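You operate a simulated robot arm through the tools that you are given. There is no shell and no other tool. Be economical: measure what you need, move in short steps, check, and stop when the job is done.

You run a simulated robot arm. Do the job below in one go: nothing can be reset, and whatever is moved stays where it is left.

## Task
Take the white sensor and put it on the black ring on the top of the black cart. Put the 44 round block from the top shelf of the low rack on the drip rack and the 62 round block on top of the black gauge. Any order will do.

The check looks at the end state, three seconds after you hand in, the way a careful person would. Anything else that was tipped, shoved, dropped, spilled or broken makes it a failure.

## Robot
A 7-joint arm with a two-finger gripper on a trunk, on a base that drives. Base frame: it is fixed to the floor where the robot stands at the start and does not move with it; the origin is under the middle of the robot, x ahead of it, y to its left, z up. Lengths are in cm, angles in degrees, forces in N, time in s.
With the tool pointing down near the work surface it reaches from about 10 to 64 cm from the robot's upright axis, wherever it stands. Its first joint turns from -166.0 to 166.0 degrees. Places, roughly: black gauge [600, 1225, 50]; drip rack [400, 1530, 90]; round block [600, 1250, 50]; white sensor (3x3x9 cm) [50, 20, 100]. Payload 2.94 kg.
The tool frame sits at the grasp point between the pads (the TCP): z along the fingers, y along the line on which they close. The tips reach 3 cm beyond it. The gripper opens to 13.8 cm. The gripper's body begins 10.9 cm behind the TCP.
Orientation is that of the tool frame in the base frame, as a unit quaternion [x, y, z, w]. With the fingers straight down and closing along the base's y, the tool's x points along the base's -x, its y along +y and its z along -z.

## Interface
- The arm moves only by the tool move_arm. Its argument "commands" is a list of rows, each an object (a shift or turn left out is 0, a gripper value left out holds the last) with "claw": the finger opening in cm, from 0 to 13.8; "dp": the shift along the base's x, y, z in cm, a list of three; "rot": the turn, a rotation vector about the base's x, y, z in degrees, a list of three. In form: [{"claw": claw, "dp": [x, y, z], "rot": [wx, wy, wz]}, ...]. A call has 1 to 12 rows; each row is the pose to reach, as a shift and turn from the pose commanded when the call began. Rows are played at 5 a second. More than 5 cm and 8.6 degrees between two rows, or a gripper value outside its range, and nothing of the call is played. A pose out of reach is approached as far as the arm can. The call stops where the force on the tool passes 40 N (or 10 N more than at its start, if that is more) or the arm is blocked; 0.2 s more then pass. Each finger halts on what it meets, pressing with about 27 N; the grip force reading is that of the motor and also rises with nothing between the fingers. The clock runs only during rows and for 0.2 s after the last one: add rows that repeat a pose to give the fingers time. It gives the time, the measured TCP pose, the force on the tool (base axes), the opening and the grip force at its end, in the units of the frame above (readings bear some noise), with the torque about the TCP (base axes, N m) and any sound that the robot's microphone picked up.
- Cameras (640 x 400 px; columns grow to the right, rows downward): "scene" is now at [-0.48, 19.6, 149.22]; the picture's right is [0.56, -0.83, 0.00], its down [-0.42, -0.29, -0.86] and it looks along [0.71, 0.48, -0.51] (base axes); focal length 274 px, centre (320, 200). "wrist" rides on the gripper at [7.1, 1.9, -14.6] in the tool frame; the picture's right is [-0.26, 0.96, 0.00], its down [-0.85, -0.23, -0.48] and it looks along [-0.46, -0.12, 0.88] (tool axes); focal length 280 px, centre (320, 200). There is no depth. A picture from a camera that has moved, and an enlarged one, comes with that camera's place and axes in the base frame and with its lens. The place of the scene camera against the robot may be out by one fixed shift of up to 1.8 cm in any direction.
- camera(camera): a new picture of that camera. It takes no simulated time.
- move_column(by): slides the trunk up (or, below 0, down) by that many cm; the arm and the scene camera ride with it, the base frame stays. It gives what a move gives, with no picture.
- steer(legs): drives the robot by 1 to 6 legs, each [ahead, left, turn to the left] in cm, cm and degrees, along the robot's own axes; the way and the turn of a leg run together, so that a leg with both is an arc; at most 150 cm and 180 degrees a leg. The arm and the cameras ride along, it lands a little off, and it stops where it bumps. It gives what a move gives.
- head_to(pan, tilt): turns the head with the scene camera to pan (to the left, within 86 degrees either way) and tilt (down, from -29 to 69), counted from straight ahead of the robot. It gives what a move gives.
- close_up(camera, box): a new picture of the part [left, top, right, bottom] of that camera's present view, enlarged. It takes no simulated time.
- sign_off(): hands the job in; it is judged then, once.

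Work in short steps. Places have to be worked out from the pictures, the camera data and where the tool is seen: move nearer, look again, correct. Check each grasp and each placing, and mend what went wrong. You have 165 turns and 128 pictures in all, those below and enlarged ones among them. Open the gripper and draw the arm clear of the work before you hand the job in, unless the task says otherwise; then end with one line.

The tools are called after ">>>" as name(argument=value, ...) on one line, values as JSON. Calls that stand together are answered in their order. move_arm: Moves the arm, as the interface text tells. Its arguments: {"type":"object","properties":{"commands":{"type":"array","items":{"type":"object","properties":{"claw":{"type":"number"},"dp":{"type":"array","items":{"type":"number"}},"rot":{"type":"array","items":{"type":"number"}}}}}},"required":["commands"]} The other tools are called the same way: move_column (by) slides the trunk up or down; steer (legs) drives the base; head_to (pan, tilt) turns the head that bears the scene camera; camera (camera) takes a picture; close_up (camera, box) takes an enlarged picture of a part of a camera's view; sign_off () hands the job in.

At the start:

```text
time_s: 0.0
tool_pos: [26.8, 33.1, 124.92]
ee_rot: [0.0, 1.0, -0.001, 0.001]
contact_force: [-0.1, -0.3, 1.2]
wrist_torque: [0.01, -0.01, -0.02]
gripper_width: 13.83
gripper_force: 0.1
trunk travel left (down, up): [-32.5, 12.9]
robot x, y, heading: [-0.32, -0.55, 0.1]
head pan, tilt: [34.0, 30.8]
```

scene: 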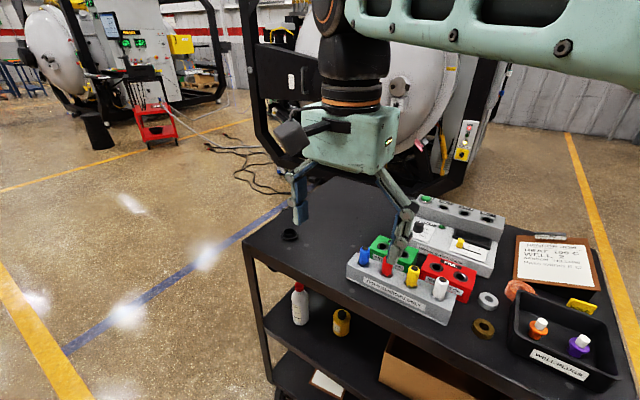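
wrist: 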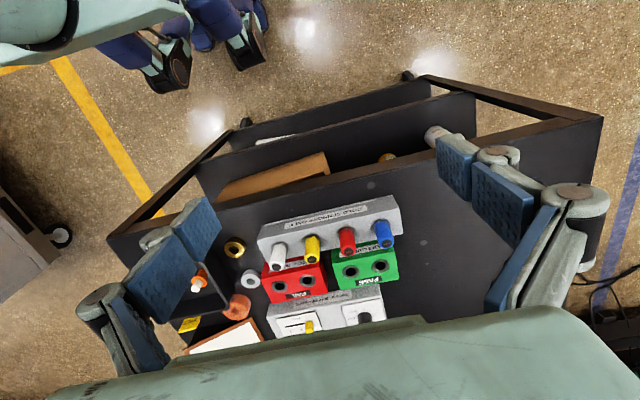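

The pictures show the cart with a sensor holder (blue, red, yellow, white) and a small black ring near the left corner. I look closer at both.

>>> close_up(camera="scene", box=[240, 170, 520, 345])

>>> close_up(camera="wrist", box=[220, 180, 420, 305])

```text
2.29 times, centred on (380, 258) of scene
camera zoom: at [-0.48, 19.6, 149.22], right [0.56, -0.83, 0.0], down [-0.42, -0.29, -0.86], along [0.71, 0.48, -0.51], focal length 626 px, centre (183, 69)
```

zoom: 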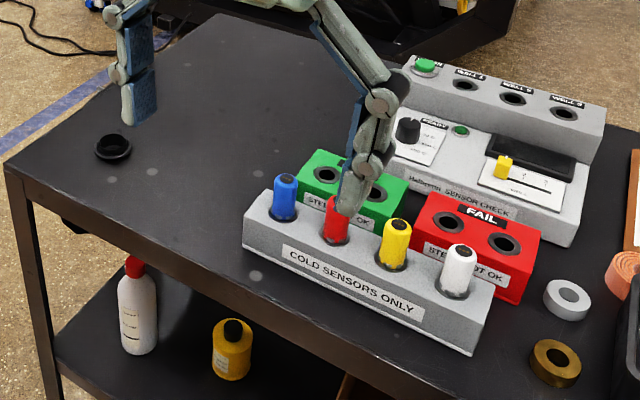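

```text
3.20 times, centred on (320, 242) of wrist
camera zoom: at [19.73, 34.97, 139.68], right [0.26, 0.96, 0.0], down [0.85, -0.23, 0.48], along [0.46, -0.12, -0.88], focal length 897 px, centre (320, 64)
```

zoom: 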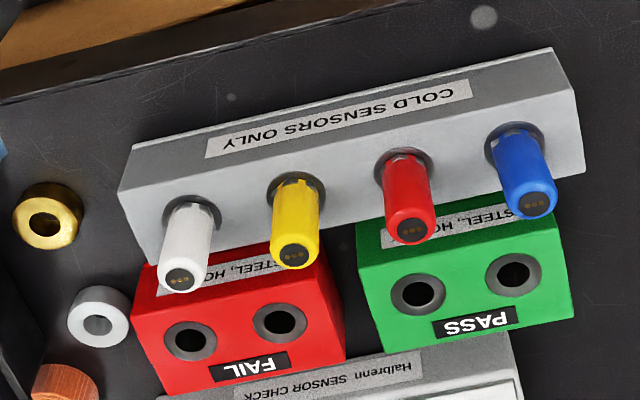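

Triangulating both views puts the white sensor near (48.5, 20) with its top about z 104.5 and the holder's top about z 99. I move above it with a narrower opening and look again.

>>> move_arm(commands=[{"claw": 9, "dp": [4, -2.3, 0]}, {"claw": 6, "dp": [8, -4.6, -1]}, {"claw": 5.2, "dp": [12, -7, -2.5]}, {"claw": 5.2, "dp": [16, -9.3, -4]}, {"claw": 5.2, "dp": [19, -11.3, -6]}, {"claw": 5.2, "dp": [21.7, -13.1, -8]}, {"claw": 5.2, "dp": [21.7, -13.1, -8]}])

>>> camera(camera="wrist")

>>> camera(camera="scene")

```text
time_s: 1.6
tool_pos: [48.56, 19.88, 117.0]
ee_rot: [-0.001, 1.0, 0.001, 0.0]
contact_force: [-0.4, -0.1, -0.4]
wrist_torque: [0.01, 0.01, 0.01]
gripper_width: 5.19
gripper_force: 0.0
trunk travel left (down, up): [-32.5, 12.9]
robot x, y, heading: [-0.05, -0.11, -0.0]
head pan, tilt: [34.0, 30.8]
```

```text
123 pictures are left
camera wrist: at [41.44, 21.79, 131.76], right [0.26, 0.96, 0.0], down [0.85, -0.23, 0.48], along [0.46, -0.12, -0.88], focal length 280 px, centre (320, 200)
```

wrist: 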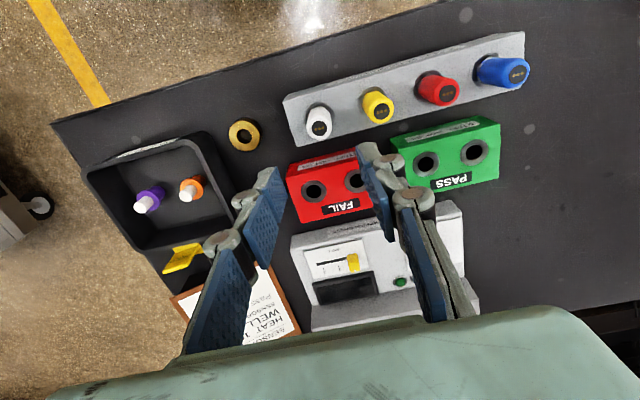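

```text
122 pictures are left
camera scene: at [-0.47, 19.59, 149.22], right [0.56, -0.83, 0.0], down [-0.42, -0.29, -0.86], along [0.71, 0.48, -0.51], focal length 274 px, centre (320, 200)
```

scene: 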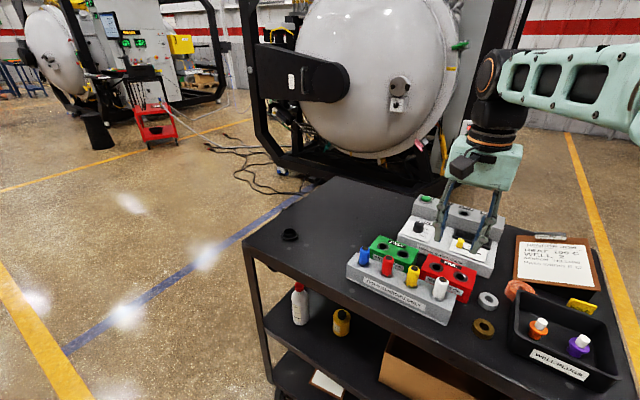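

The sensor's top shows at about (320,122), giving roughly (47.1, 20.5, 106). I enlarge to refine.

>>> close_up(camera="wrist", box=[240, 70, 400, 170])

```text
4.00 times, centred on (320, 120) of wrist
camera zoom: at [41.44, 21.79, 131.76], right [0.26, 0.96, 0.0], down [0.85, -0.23, 0.48], along [0.46, -0.12, -0.88], focal length 1122 px, centre (320, 520)
```

zoom: 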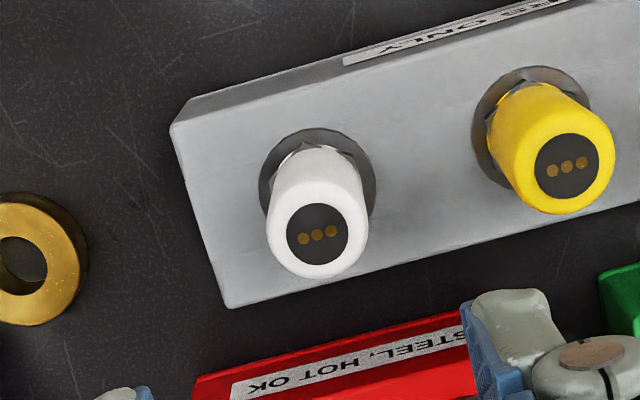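

Refined: top at about (47.85, 20.15, 105.3). I shift over it and go down to z 104, then check before closing.

>>> move_arm(commands=[{"dp": [-0.7, 0.25, -1]}, {"dp": [-0.7, 0.25, -5]}, {"dp": [-0.7, 0.25, -8]}])

>>> close_up(camera="wrist", box=[220, 100, 420, 225])

>>> close_up(camera="scene", box=[360, 200, 520, 300])

```text
time_s: 2.4
tool_pos: [47.99, 20.1, 108.97]
ee_rot: [0.001, 1.0, 0.0, 0.001]
contact_force: [-0.1, -0.4, -0.5]
wrist_torque: [0.01, 0.01, 0.0]
gripper_width: 5.21
gripper_force: 0.0
trunk travel left (down, up): [-32.5, 12.9]
robot x, y, heading: [0.21, -0.19, 0.0]
head pan, tilt: [34.0, 30.8]
```

```text
3.20 times, centred on (320, 162) of wrist
camera zoom: at [40.77, 21.98, 123.67], right [0.26, 0.96, 0.0], down [0.85, -0.23, 0.48], along [0.46, -0.12, -0.88], focal length 897 px, centre (320, 320)
```

zoom: 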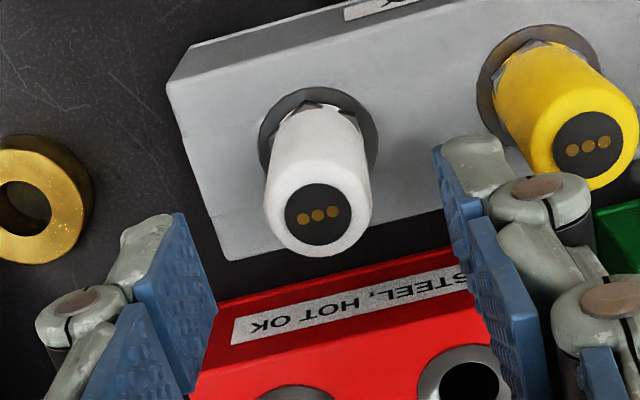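

```text
4.00 times, centred on (440, 250) of scene
camera zoom: at [-0.46, 19.6, 149.22], right [0.56, -0.83, 0.0], down [-0.43, -0.29, -0.86], along [0.71, 0.48, -0.51], focal length 1096 px, centre (-160, 0)
```

zoom: 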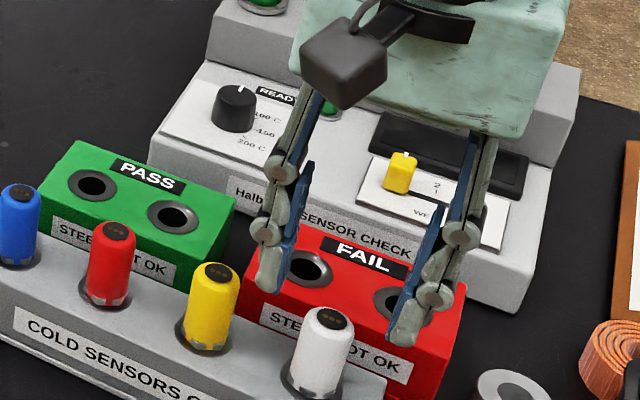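

The fix is consistent (top at 47.8, 20.2, 105.4; the barrel is about 2.4 thick). I narrow to 4.6 to keep clear of the yellow one and descend 5 cm.

>>> move_arm(commands=[{"claw": 4.6, "dp": [-0.1, 0.1, 0]}, {"claw": 4.6, "dp": [-0.1, 0.1, -2.5]}, {"claw": 4.6, "dp": [-0.1, 0.1, -5]}, {"claw": 4.6, "dp": [-0.1, 0.1, -5]}])

>>> camera(camera="wrist")

>>> close_up(camera="scene", box=[360, 200, 520, 300])

```text
time_s: 3.4
tool_pos: [47.73, 20.2, 104.08]
ee_rot: [0.0, 1.0, 0.0, 0.0]
contact_force: [0.7, 0.0, 0.7]
wrist_torque: [0.0, 0.01, 0.01]
gripper_width: 4.6
gripper_force: 0.1
trunk travel left (down, up): [-32.5, 12.9]
robot x, y, heading: [-0.11, 0.19, -0.2]
head pan, tilt: [34.0, 30.8]
```

```text
118 pictures are left
camera wrist: at [40.59, 22.18, 118.64], right [0.26, 0.96, 0.0], down [0.85, -0.23, 0.48], along [0.46, -0.12, -0.88], focal length 280 px, centre (320, 200)
```

wrist: 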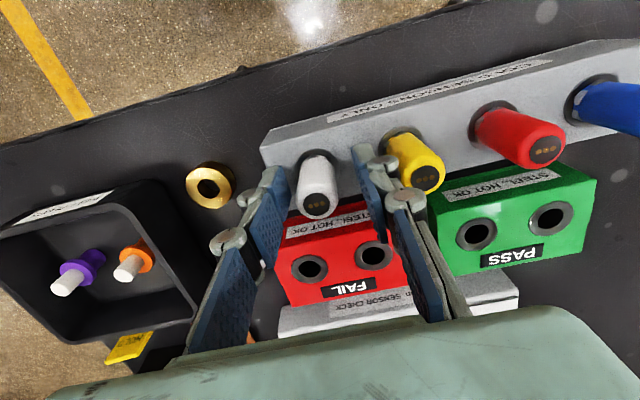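

```text
4.00 times, centred on (440, 250) of scene
camera zoom: at [-0.48, 19.6, 149.22], right [0.56, -0.83, 0.0], down [-0.42, -0.29, -0.86], along [0.71, 0.48, -0.51], focal length 1096 px, centre (-160, 0)
```

zoom: 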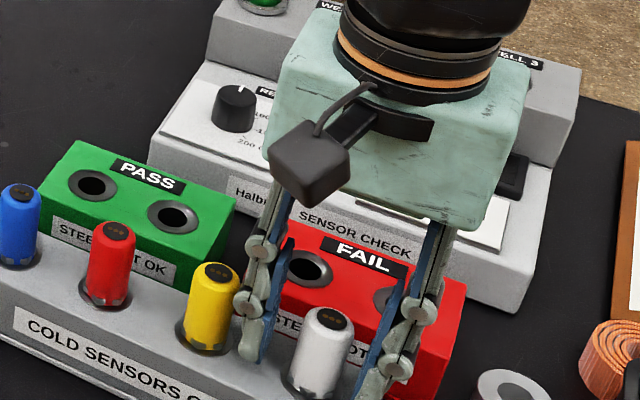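

The sensor stands between the pads, clear of the yellow one. Closing.

>>> move_arm(commands=[{"claw": 3.4}, {"claw": 2.6}, {"claw": 1.8}, {"claw": 1.8}])

>>> camera(camera="wrist")

```text
time_s: 4.4
tool_pos: [47.72, 20.13, 104.02]
ee_rot: [0.001, 1.0, 0.0, -0.001]
contact_force: [0.0, 0.3, -0.1]
wrist_torque: [0.0, -0.05, -0.04]
gripper_width: 2.38
gripper_force: 26.8
trunk travel left (down, up): [-32.5, 12.9]
robot x, y, heading: [0.41, 0.09, -0.0]
head pan, tilt: [34.0, 30.8]
```

```text
116 pictures are left
camera wrist: at [40.59, 22.19, 118.66], right [0.26, 0.96, 0.0], down [0.85, -0.23, 0.48], along [0.46, -0.12, -0.88], focal length 280 px, centre (320, 200)
```

wrist: 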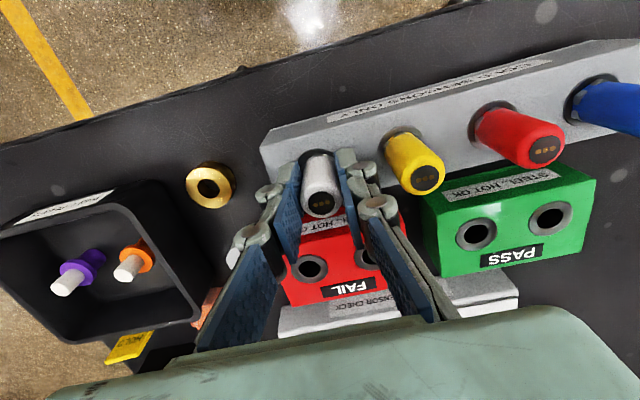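

Gripped at 2.38 cm with 27 N. I lift straight up in small steps.

>>> move_arm(commands=[{"claw": 1.8, "dp": [0, 0, 1]}, {"claw": 1.8, "dp": [0, 0, 3]}, {"claw": 1.8, "dp": [0, 0, 6]}, {"claw": 1.8, "dp": [0, 0, 10]}, {"claw": 1.8, "dp": [0, 0, 14]}, {"claw": 1.8, "dp": [0, 0, 14]}])

>>> camera(camera="scene")

```text
time_s: 5.8
tool_pos: [47.8, 20.14, 118.03]
ee_rot: [0.001, 1.0, 0.0, 0.0]
contact_force: [-0.5, -0.3, 0.3]
wrist_torque: [0.0, 0.0, 0.03]
gripper_width: 2.39
gripper_force: 27.2
trunk travel left (down, up): [-32.5, 12.9]
robot x, y, heading: [0.0, -0.12, 0.1]
head pan, tilt: [34.0, 30.8]
```

```text
115 pictures are left
camera scene: at [-0.48, 19.6, 149.22], right [0.56, -0.83, 0.0], down [-0.42, -0.29, -0.86], along [0.71, 0.48, -0.51], focal length 274 px, centre (320, 200)
```

scene: 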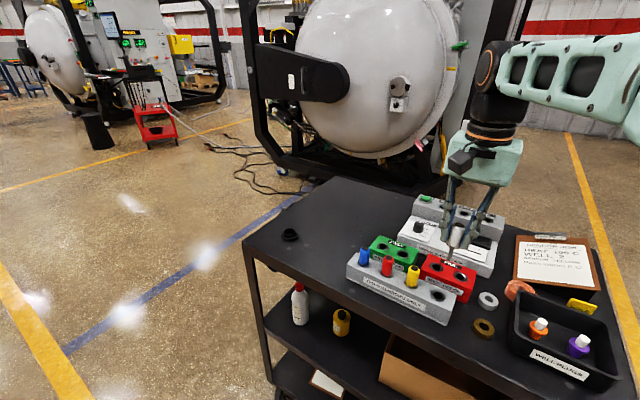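

The sensor is out and held. The ring lies near (53, 67), so I strafe 45 cm left along the cart and look for it.

>>> steer(legs=[[0, 45, 0]])

>>> camera(camera="wrist")

>>> camera(camera="scene")

```text
time_s: 10.3
tool_pos: [47.96, 65.58, 118.1]
ee_rot: [0.001, 1.0, 0.0, 0.0]
contact_force: [1.2, 0.0, -0.8]
wrist_torque: [-0.01, -0.02, -0.03]
gripper_width: 2.38
gripper_force: 27.0
trunk travel left (down, up): [-32.5, 12.9]
robot x, y, heading: [0.41, 45.22, -0.1]
head pan, tilt: [34.0, 30.8]
```

```text
114 pictures are left
camera wrist: at [40.8, 67.57, 132.69], right [0.27, 0.96, 0.0], down [0.85, -0.23, 0.48], along [0.46, -0.13, -0.88], focal length 280 px, centre (320, 200)
```

wrist: 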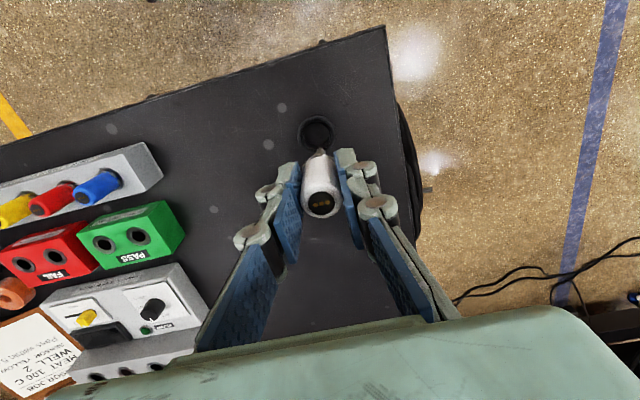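

```text
113 pictures are left
camera scene: at [-0.36, 65.2, 149.22], right [0.56, -0.83, 0.0], down [-0.43, -0.29, -0.86], along [0.71, 0.48, -0.51], focal length 274 px, centre (320, 200)
```

scene: 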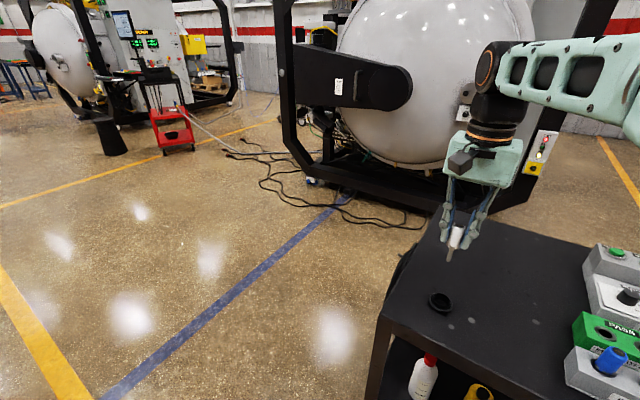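

I enlarge the ring and the held sensor in both views.

>>> close_up(camera="wrist", box=[260, 90, 400, 178])

>>> close_up(camera="scene", box=[400, 220, 528, 300])

```text
4.55 times, centred on (330, 134) of wrist
camera zoom: at [40.8, 67.57, 132.69], right [0.27, 0.96, 0.0], down [0.85, -0.23, 0.48], along [0.46, -0.13, -0.88], focal length 1274 px, centre (274, 500)
```

zoom: 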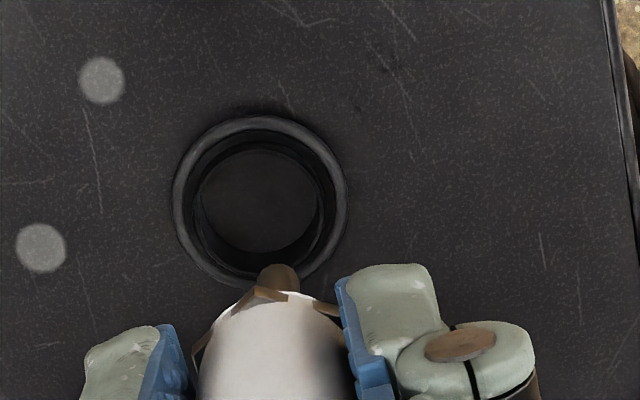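

```text
5.00 times, centred on (464, 260) of scene
camera zoom: at [-0.36, 65.2, 149.22], right [0.56, -0.83, 0.0], down [-0.43, -0.29, -0.86], along [0.71, 0.48, -0.51], focal length 1370 px, centre (-400, -100)
```

zoom: 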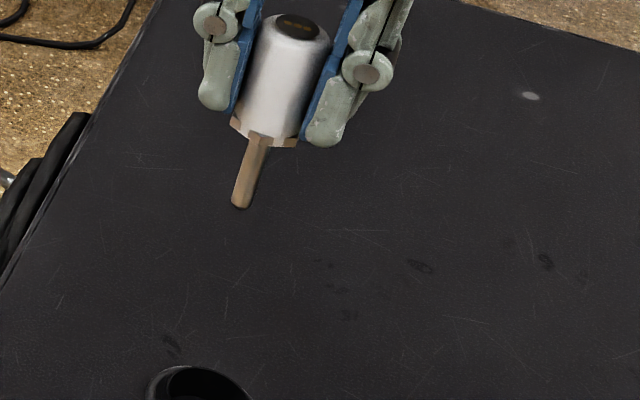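

The sensor has a thin probe below a 2.4 cm body; the ring stands on the cart near (50.3, 64.5). I move to where the wrist camera looks nearly straight into the ring, to measure its place and height.

>>> move_arm(commands=[{"claw": 1.8, "dp": [3, 0, 0]}, {"claw": 1.8, "dp": [6, 0, -3]}, {"claw": 1.8, "dp": [7, 0, -7]}, {"claw": 1.8, "dp": [7, 0, -7]}])

>>> close_up(camera="wrist", box=[220, 40, 420, 165])

>>> head_to(pan=10, tilt=42)

>>> camera(camera="scene")

```text
time_s: 11.3
tool_pos: [54.93, 65.77, 111.08]
ee_rot: [0.001, 1.0, 0.0, 0.001]
contact_force: [0.9, -0.9, -0.2]
wrist_torque: [0.0, 0.01, 0.01]
gripper_width: 2.35
gripper_force: 27.1
trunk travel left (down, up): [-32.5, 12.9]
robot x, y, heading: [-0.06, 45.39, -0.2]
head pan, tilt: [34.0, 30.8]
```

```text
3.20 times, centred on (320, 102) of wrist
camera zoom: at [47.76, 67.58, 125.76], right [0.27, 0.96, 0.0], down [0.85, -0.23, 0.48], along [0.46, -0.13, -0.88], focal length 897 px, centre (320, 512)
```

zoom: 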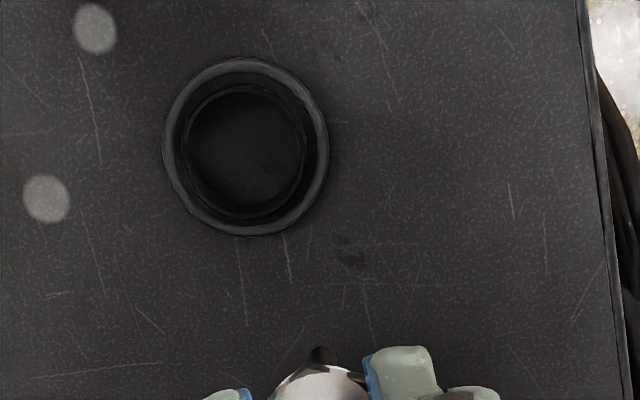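

```text
time_s: 12.2
tool_pos: [54.86, 65.6, 111.08]
ee_rot: [0.002, 1.0, 0.001, 0.0]
contact_force: [-0.4, -0.3, -1.3]
wrist_torque: [-0.03, -0.05, -0.01]
gripper_width: 2.36
gripper_force: 27.5
trunk travel left (down, up): [-32.5, 12.9]
robot x, y, heading: [0.23, 45.33, -0.4]
head pan, tilt: [10.0, 42.0]
```

```text
109 pictures are left
camera scene: at [0.39, 61.61, 147.53], right [0.17, -0.99, 0.0], down [-0.66, -0.11, -0.74], along [0.73, 0.13, -0.67], focal length 274 px, centre (320, 200)
```

scene: 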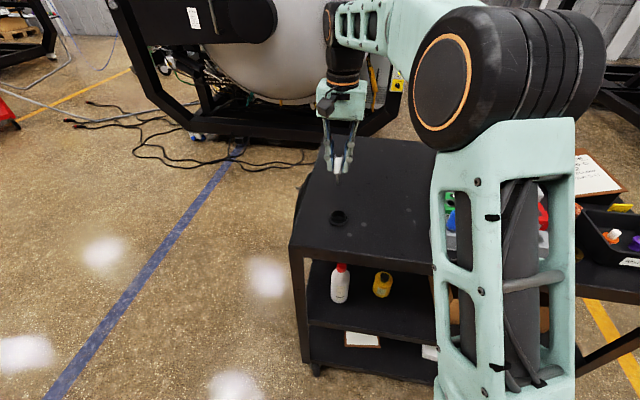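

Triangulation gives the ring at (50.3, 64.4), top about z 96, table about 95. I look at the ring's shape from the scene camera and with maximal zoom.

>>> close_up(camera="scene", box=[316, 198, 364, 228])

>>> close_up(camera="wrist", box=[264, 52, 328, 92])

>>> close_up(camera="scene", box=[308, 120, 372, 190])

```text
13.33 times, centred on (340, 213) of scene
camera zoom: at [0.39, 61.61, 147.53], right [0.17, -0.99, 0.0], down [-0.66, -0.11, -0.74], along [0.73, 0.13, -0.67], focal length 3654 px, centre (53, 27)
```

zoom: 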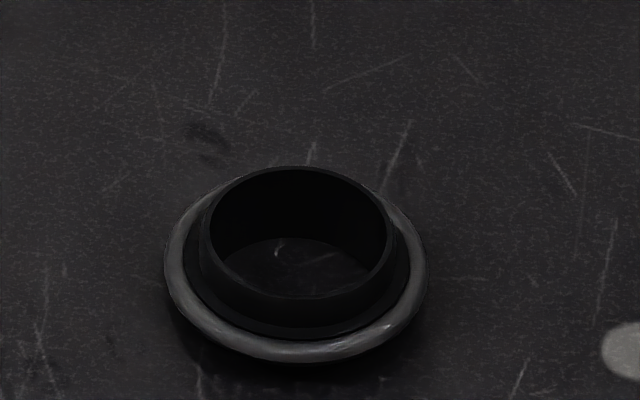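

```text
10.00 times, centred on (296, 72) of wrist
camera zoom: at [47.75, 67.58, 125.79], right [0.27, 0.96, 0.0], down [0.85, -0.23, 0.48], along [0.46, -0.13, -0.88], focal length 2804 px, centre (560, 1480)
```

zoom: 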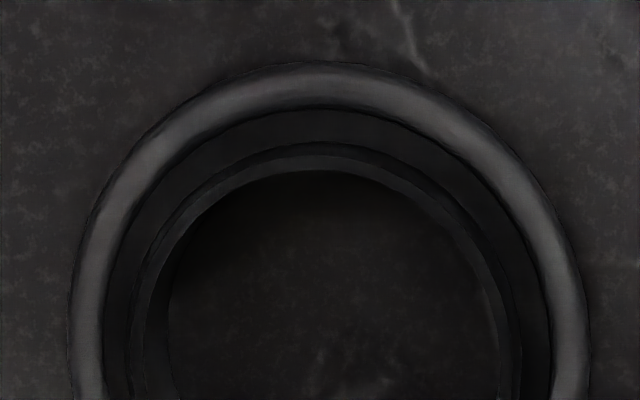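

```text
5.71 times, centred on (340, 155) of scene
camera zoom: at [0.39, 61.61, 147.53], right [0.17, -0.99, 0.0], down [-0.66, -0.11, -0.74], along [0.73, 0.13, -0.67], focal length 1566 px, centre (206, 457)
```

zoom: 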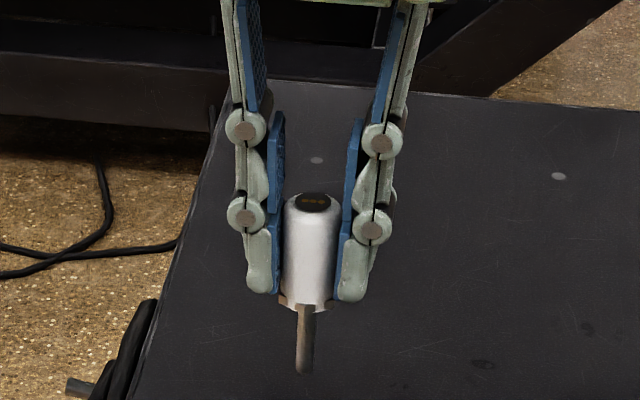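

The ring looks like a flanged collar with an open bore. I need to know its depth and bore, so I zoom in with the whole ring in frame.

>>> close_up(camera="wrist", box=[266, 54, 328, 118])

>>> close_up(camera="scene", box=[328, 208, 350, 226])

```text
6.25 times, centred on (297, 86) of wrist
camera zoom: at [47.75, 67.58, 125.79], right [0.27, 0.96, 0.0], down [0.85, -0.23, 0.48], along [0.46, -0.13, -0.88], focal length 1752 px, centre (464, 912)
```

zoom: 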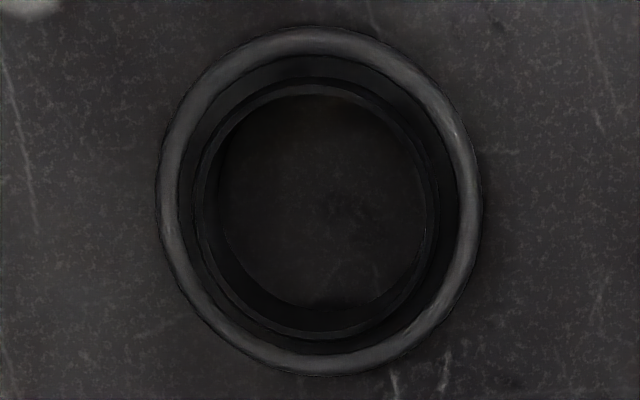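

```text
16.00 times, centred on (339, 217) of scene
camera zoom: at [0.39, 61.61, 147.53], right [0.17, -0.99, 0.0], down [-0.66, -0.11, -0.74], along [0.73, 0.13, -0.67], focal length 4385 px, centre (16, -72)
```

zoom: 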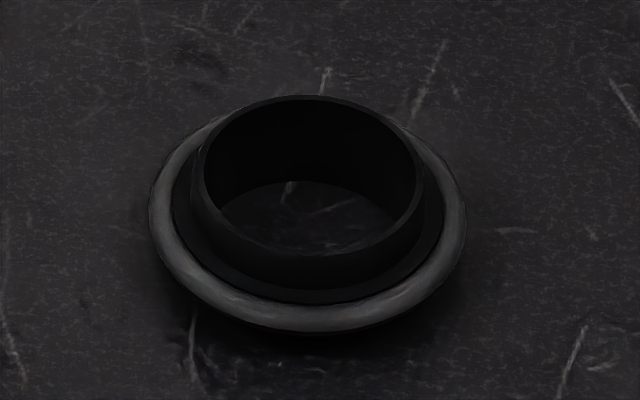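

The bore (~3.4 cm) is wider than the sensor body and its floor is the table. I bring the sensor over the ring at a safe height and view the alignment.

>>> move_arm(commands=[{"claw": 1.8, "dp": [-2.4, -0.7, 0]}, {"claw": 1.8, "dp": [-4.7, -1.3, 0]}, {"claw": 1.8, "dp": [-4.7, -1.3, -3]}, {"claw": 1.8, "dp": [-4.7, -1.3, -4.5]}, {"claw": 1.8, "dp": [-4.7, -1.3, -4.5]}])

>>> close_up(camera="scene", box=[300, 160, 380, 230])

>>> close_up(camera="wrist", box=[250, 100, 410, 220])

```text
time_s: 13.4
tool_pos: [50.32, 64.53, 106.47]
ee_rot: [0.002, 1.0, 0.0, -0.001]
contact_force: [0.1, 0.2, -0.3]
wrist_torque: [0.01, 0.02, -0.01]
gripper_width: 2.35
gripper_force: 27.3
trunk travel left (down, up): [-32.5, 12.9]
robot x, y, heading: [0.05, 45.52, -0.1]
head pan, tilt: [10.0, 42.0]
```

```text
5.71 times, centred on (340, 195) of scene
camera zoom: at [0.38, 61.6, 147.52], right [0.17, -0.99, 0.0], down [-0.66, -0.11, -0.74], along [0.73, 0.13, -0.67], focal length 1566 px, centre (206, 229)
```

zoom: 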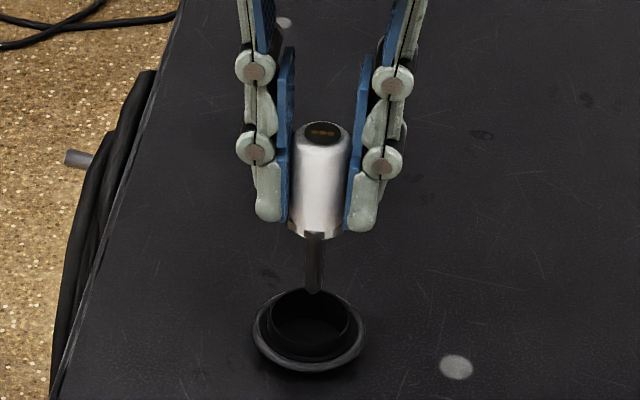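

```text
3.33 times, centred on (330, 160) of wrist
camera zoom: at [43.08, 66.36, 121.16], right [0.27, 0.96, 0.0], down [0.85, -0.23, 0.48], along [0.46, -0.13, -0.88], focal length 935 px, centre (287, 333)
```

zoom: 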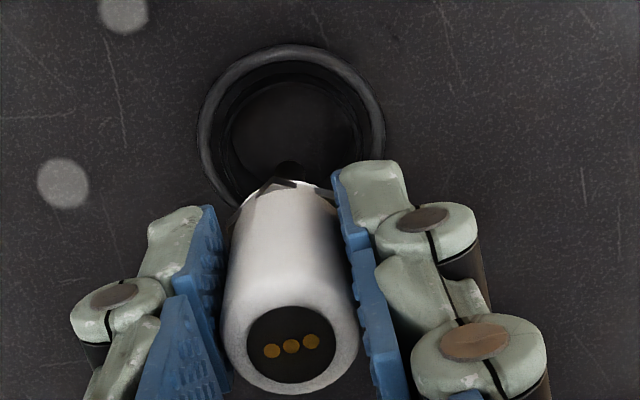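

Aligned over the bore. I lower in small steps to feel for the first contact.

>>> move_arm(commands=[{"claw": 1.8, "dp": [0, 0, -1]}, {"claw": 1.8, "dp": [0, 0, -1.8]}, {"claw": 1.8, "dp": [0, 0, -2.3]}, {"claw": 1.8, "dp": [0, 0, -2.6]}, {"claw": 1.8, "dp": [0, 0, -2.8]}])

>>> close_up(camera="scene", box=[310, 180, 370, 230])

```text
time_s: 14.6
tool_pos: [50.19, 64.28, 103.85]
ee_rot: [0.001, 1.0, 0.001, 0.001]
contact_force: [0.5, 0.8, 20.9]
wrist_torque: [0.06, -0.18, 0.0]
gripper_width: 2.38
gripper_force: 26.9
trunk travel left (down, up): [-32.5, 12.9]
robot x, y, heading: [0.14, 45.38, -0.0]
head pan, tilt: [10.0, 42.0]
```

```text
8.00 times, centred on (340, 205) of scene
camera zoom: at [0.21, 61.54, 147.54], right [0.17, -0.99, 0.0], down [-0.66, -0.11, -0.74], along [0.73, 0.13, -0.67], focal length 2193 px, centre (160, 160)
```

zoom: 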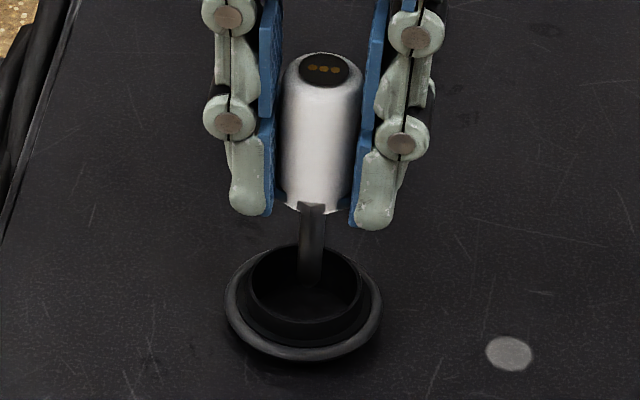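

Comparing frames, the sensor slid up about 1 cm in the grip: the probe met resistance at the ring's rim level, so the ring carries it from its top. I relieve the push and take a look before a cautious release test.

>>> move_arm(commands=[{"claw": 1.8, "dp": [0, 0, 0.1]}, {"claw": 1.8, "dp": [0, 0, 0.15]}])

>>> close_up(camera="scene", box=[325, 195, 357, 227])

>>> close_up(camera="wrist", box=[270, 130, 370, 230])

```text
time_s: 15.2
tool_pos: [50.19, 64.3, 103.95]
ee_rot: [0.002, 1.0, 0.001, 0.0]
contact_force: [2.8, 2.0, 11.7]
wrist_torque: [0.06, -0.21, -0.04]
gripper_width: 2.38
gripper_force: 27.2
trunk travel left (down, up): [-32.5, 12.9]
robot x, y, heading: [-0.18, 45.36, -0.2]
head pan, tilt: [10.0, 42.0]
```

```text
12.50 times, centred on (341, 211) of scene
camera zoom: at [0.31, 61.58, 147.52], right [0.17, -0.99, 0.0], down [-0.66, -0.11, -0.74], along [0.73, 0.13, -0.67], focal length 3426 px, centre (58, 62)
```

zoom: 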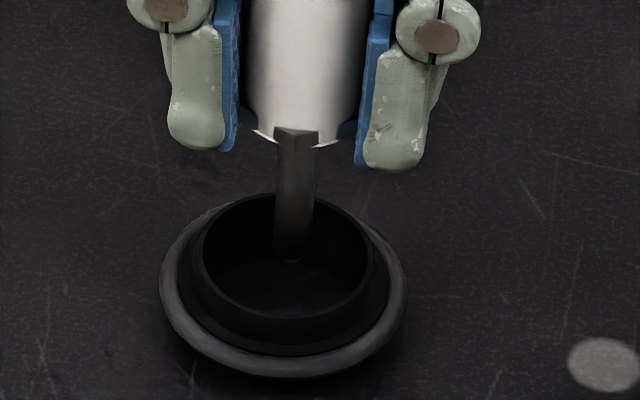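

```text
4.00 times, centred on (320, 180) of wrist
camera zoom: at [43.02, 66.25, 118.53], right [0.27, 0.96, 0.0], down [0.85, -0.23, 0.48], along [0.46, -0.13, -0.88], focal length 1122 px, centre (320, 280)
```

zoom: 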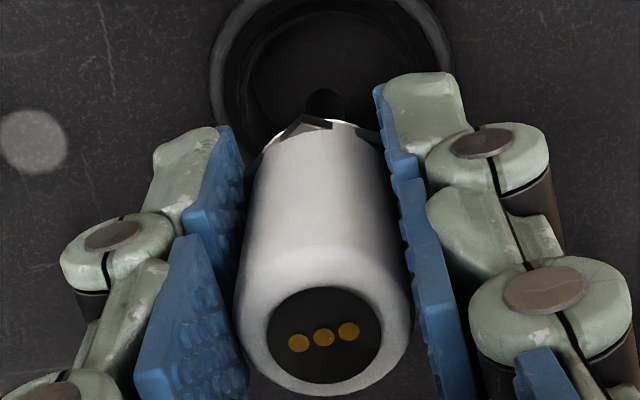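

The ring has not moved, and the probe's tip is at rim height over the bore's centre. I relieve the remaining force, then open by a hair with the pads still guarding the sensor.

>>> move_arm(commands=[{"claw": 1.8, "dp": [0, 0, 0.1]}, {"claw": 1.8, "dp": [0, 0, 0.15]}])

```text
time_s: 15.8
tool_pos: [50.18, 64.24, 103.95]
ee_rot: [0.001, 1.0, 0.0, -0.002]
contact_force: [-0.5, -0.4, 0.6]
wrist_torque: [0.02, -0.01, 0.0]
gripper_width: 2.39
gripper_force: 27.4
trunk travel left (down, up): [-32.5, 12.9]
robot x, y, heading: [-0.19, 45.56, -0.2]
head pan, tilt: [10.0, 42.0]
```

Force is now about zero. I open to 2.6 for a moment and look.

>>> move_arm(commands=[{"claw": 2.6, "dp": [0, 0, -0.03]}])

>>> close_up(camera="scene", box=[310, 180, 370, 230])

>>> close_up(camera="wrist", box=[270, 130, 370, 230])

```text
time_s: 16.2
tool_pos: [50.36, 64.11, 103.95]
ee_rot: [0.002, 1.0, 0.0, 0.0]
contact_force: [0.1, -0.2, -0.1]
wrist_torque: [0.01, 0.03, 0.01]
gripper_width: 2.59
gripper_force: 0.1
trunk travel left (down, up): [-32.5, 12.9]
robot x, y, heading: [0.12, 45.76, -0.2]
head pan, tilt: [10.0, 42.0]
```

```text
8.00 times, centred on (340, 205) of scene
camera zoom: at [0.38, 61.6, 147.52], right [0.17, -0.99, 0.0], down [-0.66, -0.11, -0.74], along [0.73, 0.13, -0.67], focal length 2193 px, centre (160, 160)
```

zoom: 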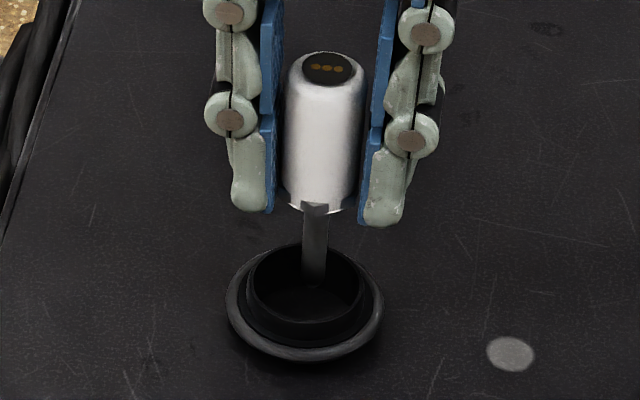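

```text
4.00 times, centred on (320, 180) of wrist
camera zoom: at [43.12, 66.16, 118.62], right [0.27, 0.96, 0.0], down [0.85, -0.23, 0.47], along [0.46, -0.13, -0.88], focal length 1122 px, centre (320, 280)
```

zoom: 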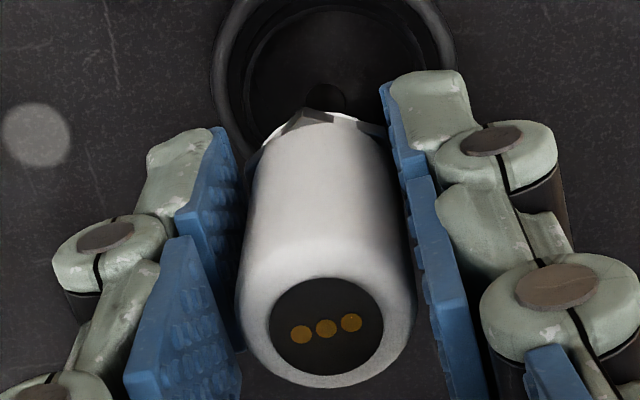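

With the pads off by a hair the sensor stays upright and free. I widen to 3.4 and wait a second, still ready to catch it.

>>> move_arm(commands=[{"claw": 3.0}, {"claw": 3.4}, {"claw": 3.4}, {"claw": 3.4}, {"claw": 3.4}, {"claw": 3.4}])

>>> close_up(camera="scene", box=[310, 180, 370, 230])

```text
time_s: 17.6
tool_pos: [50.39, 64.14, 104.03]
ee_rot: [0.001, 1.0, 0.001, 0.0]
contact_force: [-0.5, 0.3, 0.6]
wrist_torque: [0.04, 0.05, 0.01]
gripper_width: 3.39
gripper_force: 0.1
trunk travel left (down, up): [-32.5, 12.9]
robot x, y, heading: [0.19, 45.86, 0.1]
head pan, tilt: [10.0, 42.0]
```

```text
8.00 times, centred on (340, 205) of scene
camera zoom: at [0.39, 61.6, 147.52], right [0.17, -0.99, 0.0], down [-0.66, -0.11, -0.74], along [0.73, 0.13, -0.67], focal length 2193 px, centre (160, 160)
```

zoom: 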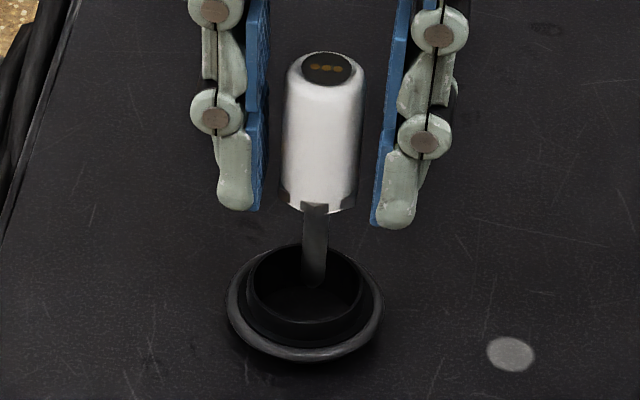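

It stands still, unchanged. I open wider and draw straight up.

>>> move_arm(commands=[{"claw": 5}, {"claw": 6}, {"claw": 6, "dp": [0, 0, 4]}, {"claw": 6, "dp": [0, 0, 8.5]}, {"claw": 6, "dp": [0, 0, 13]}, {"claw": 6, "dp": [-3, 0, 16]}])

>>> close_up(camera="scene", box=[300, 160, 380, 230])

>>> camera(camera="wrist")

```text
time_s: 19.0
tool_pos: [47.14, 64.12, 119.91]
ee_rot: [0.001, 1.0, 0.0, 0.0]
contact_force: [-0.1, 0.5, -0.1]
wrist_torque: [0.01, -0.02, 0.0]
gripper_width: 5.99
gripper_force: 0.1
trunk travel left (down, up): [-32.5, 12.9]
robot x, y, heading: [0.01, 45.93, -0.1]
head pan, tilt: [10.0, 42.0]
```

```text
5.71 times, centred on (340, 195) of scene
camera zoom: at [0.32, 61.59, 147.52], right [0.17, -0.99, 0.0], down [-0.66, -0.11, -0.74], along [0.73, 0.13, -0.67], focal length 1566 px, centre (206, 229)
```

zoom: 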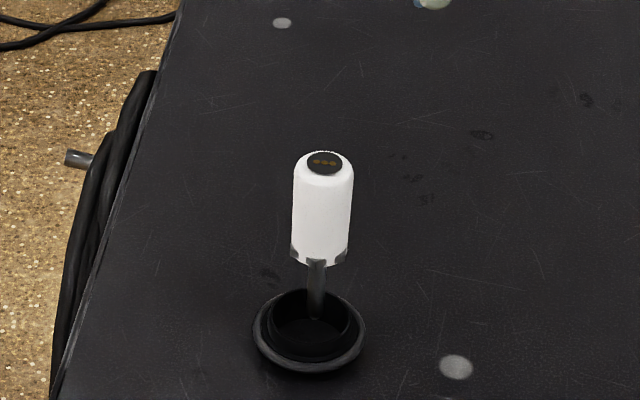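

```text
94 pictures are left
camera wrist: at [39.99, 66.18, 134.49], right [0.26, 0.96, 0.0], down [0.85, -0.23, 0.48], along [0.46, -0.12, -0.88], focal length 280 px, centre (320, 200)
```

wrist: 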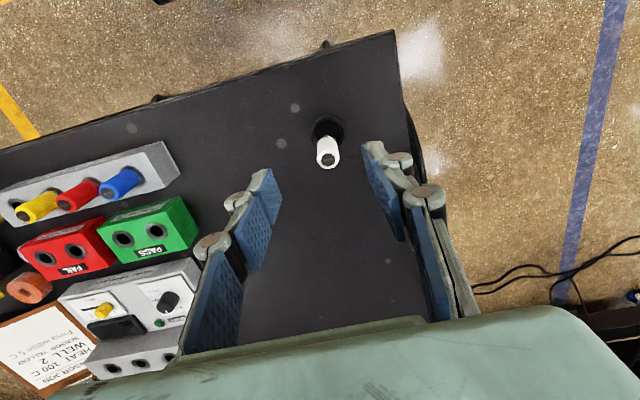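

The sensor stands upright on the ring on its own. Now I fold the arm back towards the robot and look to the left where the other places lie (about 12 m off).

>>> move_arm(commands=[{"dp": [-4, -2, 2]}, {"dp": [-8, -5, 4]}, {"dp": [-12, -8, 6]}, {"dp": [-15, -11, 6]}, {"dp": [-18, -14, 6]}])

>>> head_to(pan=80, tilt=10)

>>> camera(camera="scene")

>>> head_to(pan=45, tilt=10)

>>> camera(camera="scene")

```text
refused: row 2 steps farther than a row can; nothing moved
```

```text
time_s: 20.4
tool_pos: [47.29, 64.28, 119.77]
ee_rot: [0.002, 1.0, 0.0, 0.0]
contact_force: [0.1, 0.1, -0.1]
wrist_torque: [0.03, -0.04, -0.02]
gripper_width: 6.01
gripper_force: 0.0
trunk travel left (down, up): [-32.5, 12.9]
robot x, y, heading: [0.02, 45.36, -0.2]
head pan, tilt: [80.0, 10.0]
```

```text
93 pictures are left
camera scene: at [-6.2, 69.32, 152.58], right [0.98, -0.18, 0.0], down [-0.03, -0.17, -0.98], along [0.17, 0.97, -0.17], focal length 274 px, centre (320, 200)
```

scene: 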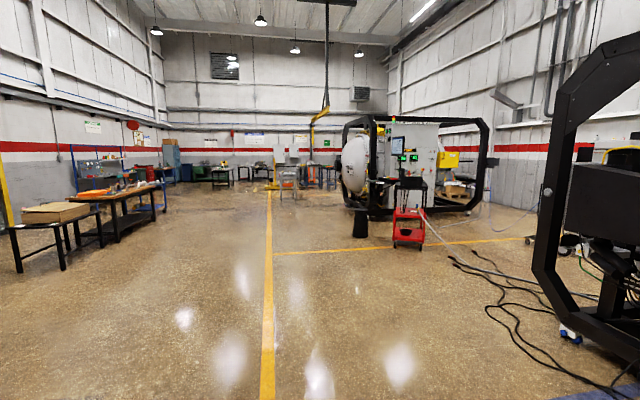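

```text
time_s: 21.4
tool_pos: [47.17, 64.16, 119.71]
ee_rot: [0.001, 1.0, -0.001, 0.0]
contact_force: [-0.4, -0.7, 1.5]
wrist_torque: [0.03, -0.01, 0.05]
gripper_width: 5.99
gripper_force: 0.0
trunk travel left (down, up): [-32.5, 12.9]
robot x, y, heading: [0.59, 45.54, 0.1]
head pan, tilt: [45.0, 10.0]
```

```text
92 pictures are left
camera scene: at [-1.27, 66.74, 152.59], right [0.71, -0.71, 0.0], down [-0.12, -0.12, -0.98], along [0.7, 0.69, -0.17], focal length 274 px, centre (320, 200)
```

scene: 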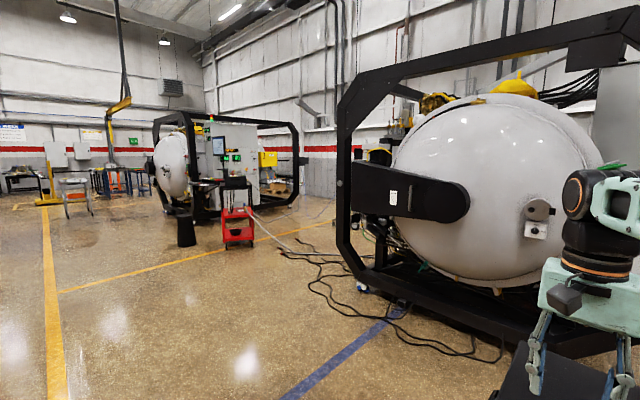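

The targets lie ahead-left past the far machine; the aisle at x≈0 is open. First I fold the arm in (smaller steps), then back off and turn to face +y.

>>> move_arm(commands=[{"dp": [-3, -1.5, 3]}, {"dp": [-6, -3, 6]}, {"dp": [-9.5, -5, 8]}, {"dp": [-13, -7, 10]}, {"dp": [-17, -9, 10]}, {"dp": [-21, -11, 10]}])

>>> steer(legs=[[-40, 0, 0], [0, 0, 90]])

>>> head_to(pan=0, tilt=12)

>>> camera(camera="scene")

```text
time_s: 22.8
tool_pos: [26.24, 53.2, 129.94]
ee_rot: [0.001, 1.0, -0.001, 0.001]
contact_force: [0.6, -0.4, -0.2]
wrist_torque: [0.02, -0.01, 0.01]
gripper_width: 6.01
gripper_force: 0.0
trunk travel left (down, up): [-32.5, 12.9]
robot x, y, heading: [0.41, 45.89, -0.2]
head pan, tilt: [45.0, 10.0]
```

```text
time_s: 29.2
tool_pos: [-48.0, 71.83, 129.99]
ee_rot: [0.71, -0.704, 0.001, 0.0]
contact_force: [-0.2, 0.5, 0.9]
wrist_torque: [0.01, 0.0, -0.01]
gripper_width: 5.99
gripper_force: 0.1
trunk travel left (down, up): [-32.5, 12.9]
robot x, y, heading: [-39.63, 45.41, 90.4]
head pan, tilt: [45.0, 10.0]
```

```text
time_s: 30.3
tool_pos: [-47.96, 71.9, 129.99]
ee_rot: [0.709, -0.705, -0.001, 0.0]
contact_force: [0.0, 0.5, 0.4]
wrist_torque: [0.0, -0.02, -0.01]
gripper_width: 6.03
gripper_force: 0.0
trunk travel left (down, up): [-32.5, 12.9]
robot x, y, heading: [-40.23, 45.94, 90.1]
head pan, tilt: [0.0, 12.0]
```

```text
91 pictures are left
camera scene: at [-55.46, 47.71, 152.36], right [0.98, 0.21, 0.0], down [0.04, -0.19, -0.98], along [-0.21, 0.96, -0.2], focal length 274 px, centre (320, 200)
```

scene: 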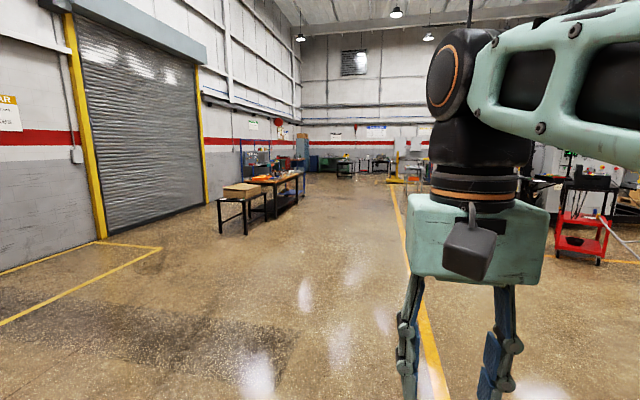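

Facing +y now with a clear aisle ahead. I drive 6 m straight along it, then look again.

>>> steer(legs=[[150, 0, 0], [150, 0, 0], [150, 0, 0], [150, 0, 0]])

>>> head_to(pan=-30, tilt=10)

>>> camera(camera="scene")

>>> head_to(pan=10, tilt=10)

>>> camera(camera="scene")

```text
time_s: 58.9
tool_pos: [-69.77, 672.91, 130.09]
ee_rot: [0.731, -0.682, 0.0, 0.001]
contact_force: [0.1, -0.1, 1.0]
wrist_torque: [0.01, -0.02, 0.01]
gripper_width: 6.0
gripper_force: 0.1
trunk travel left (down, up): [-32.5, 12.9]
robot x, y, heading: [-60.25, 647.46, 94.2]
head pan, tilt: [0.0, 12.0]
```

```text
time_s: 59.8
tool_pos: [-69.69, 673.06, 129.98]
ee_rot: [0.731, -0.683, -0.001, 0.001]
contact_force: [0.0, -0.4, -0.2]
wrist_torque: [-0.01, 0.02, -0.01]
gripper_width: 6.0
gripper_force: 0.1
trunk travel left (down, up): [-32.5, 12.9]
robot x, y, heading: [-60.31, 647.18, 94.0]
head pan, tilt: [-30.0, 10.0]
```

```text
90 pictures are left
camera scene: at [-75.57, 648.33, 152.32], right [0.96, 0.26, 0.0], down [0.05, -0.19, -0.98], along [-0.26, 0.94, -0.2], focal length 274 px, centre (320, 200)
```

scene: 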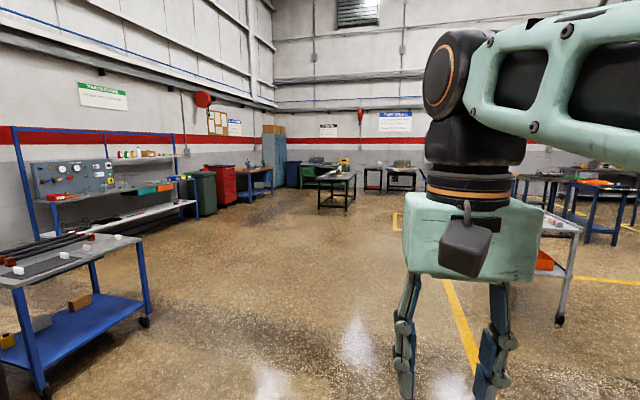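

```text
time_s: 60.9
tool_pos: [-69.64, 672.88, 129.96]
ee_rot: [0.73, -0.683, 0.001, 0.002]
contact_force: [-0.3, 0.8, -0.3]
wrist_torque: [-0.03, -0.01, -0.03]
gripper_width: 6.01
gripper_force: 0.0
trunk travel left (down, up): [-32.5, 12.9]
robot x, y, heading: [-60.26, 647.08, 94.1]
head pan, tilt: [10.0, 10.0]
```

```text
89 pictures are left
camera scene: at [-75.61, 648.32, 152.36], right [0.96, 0.27, 0.0], down [0.05, -0.19, -0.98], along [-0.26, 0.94, -0.2], focal length 274 px, centre (320, 200)
```

scene: 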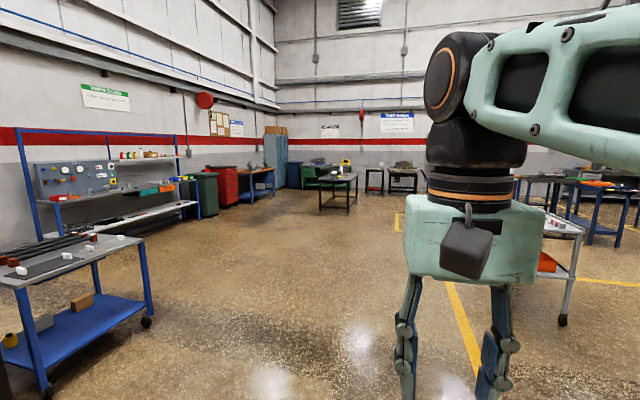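

The head reports turning but the picture's axes have not changed; perhaps the folded arm blocks it. I move the arm a bit forward and to the right and try the head again.

>>> move_arm(commands=[{"dp": [3, 3, 0]}, {"dp": [6, 6, 0]}, {"dp": [9, 9, 0]}, {"dp": [12, 12, 0]}, {"dp": [15, 14, 0]}])

>>> head_to(pan=-40, tilt=8)

>>> camera(camera="scene")

```text
time_s: 62.1
tool_pos: [-54.72, 686.98, 129.96]
ee_rot: [0.731, -0.682, 0.0, 0.001]
contact_force: [0.2, 0.0, -0.4]
wrist_torque: [0.0, 0.01, -0.02]
gripper_width: 5.99
gripper_force: 0.1
trunk travel left (down, up): [-32.5, 12.9]
robot x, y, heading: [-59.57, 647.18, 94.0]
head pan, tilt: [10.0, 10.0]
```

```text
time_s: 63.3
tool_pos: [-54.75, 686.85, 130.09]
ee_rot: [0.731, -0.683, 0.0, 0.0]
contact_force: [0.9, -0.3, -0.1]
wrist_torque: [-0.02, -0.01, -0.01]
gripper_width: 5.99
gripper_force: 0.0
trunk travel left (down, up): [-32.5, 12.9]
robot x, y, heading: [-60.37, 646.97, 94.0]
head pan, tilt: [-40.0, 8.0]
```

```text
88 pictures are left
camera scene: at [-67.69, 646.86, 152.91], right [0.81, -0.59, 0.0], down [-0.08, -0.11, -0.99], along [0.58, 0.8, -0.14], focal length 274 px, centre (320, 200)
```

scene: 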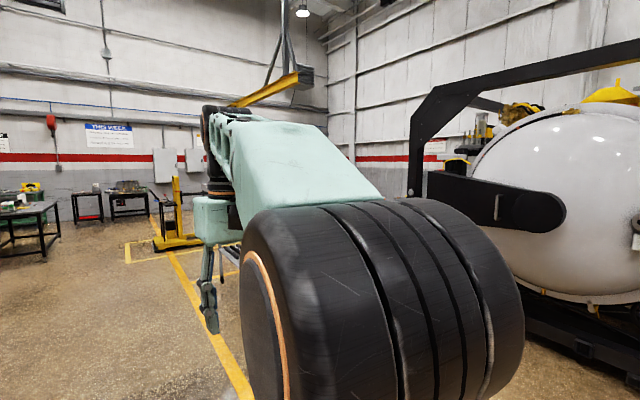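

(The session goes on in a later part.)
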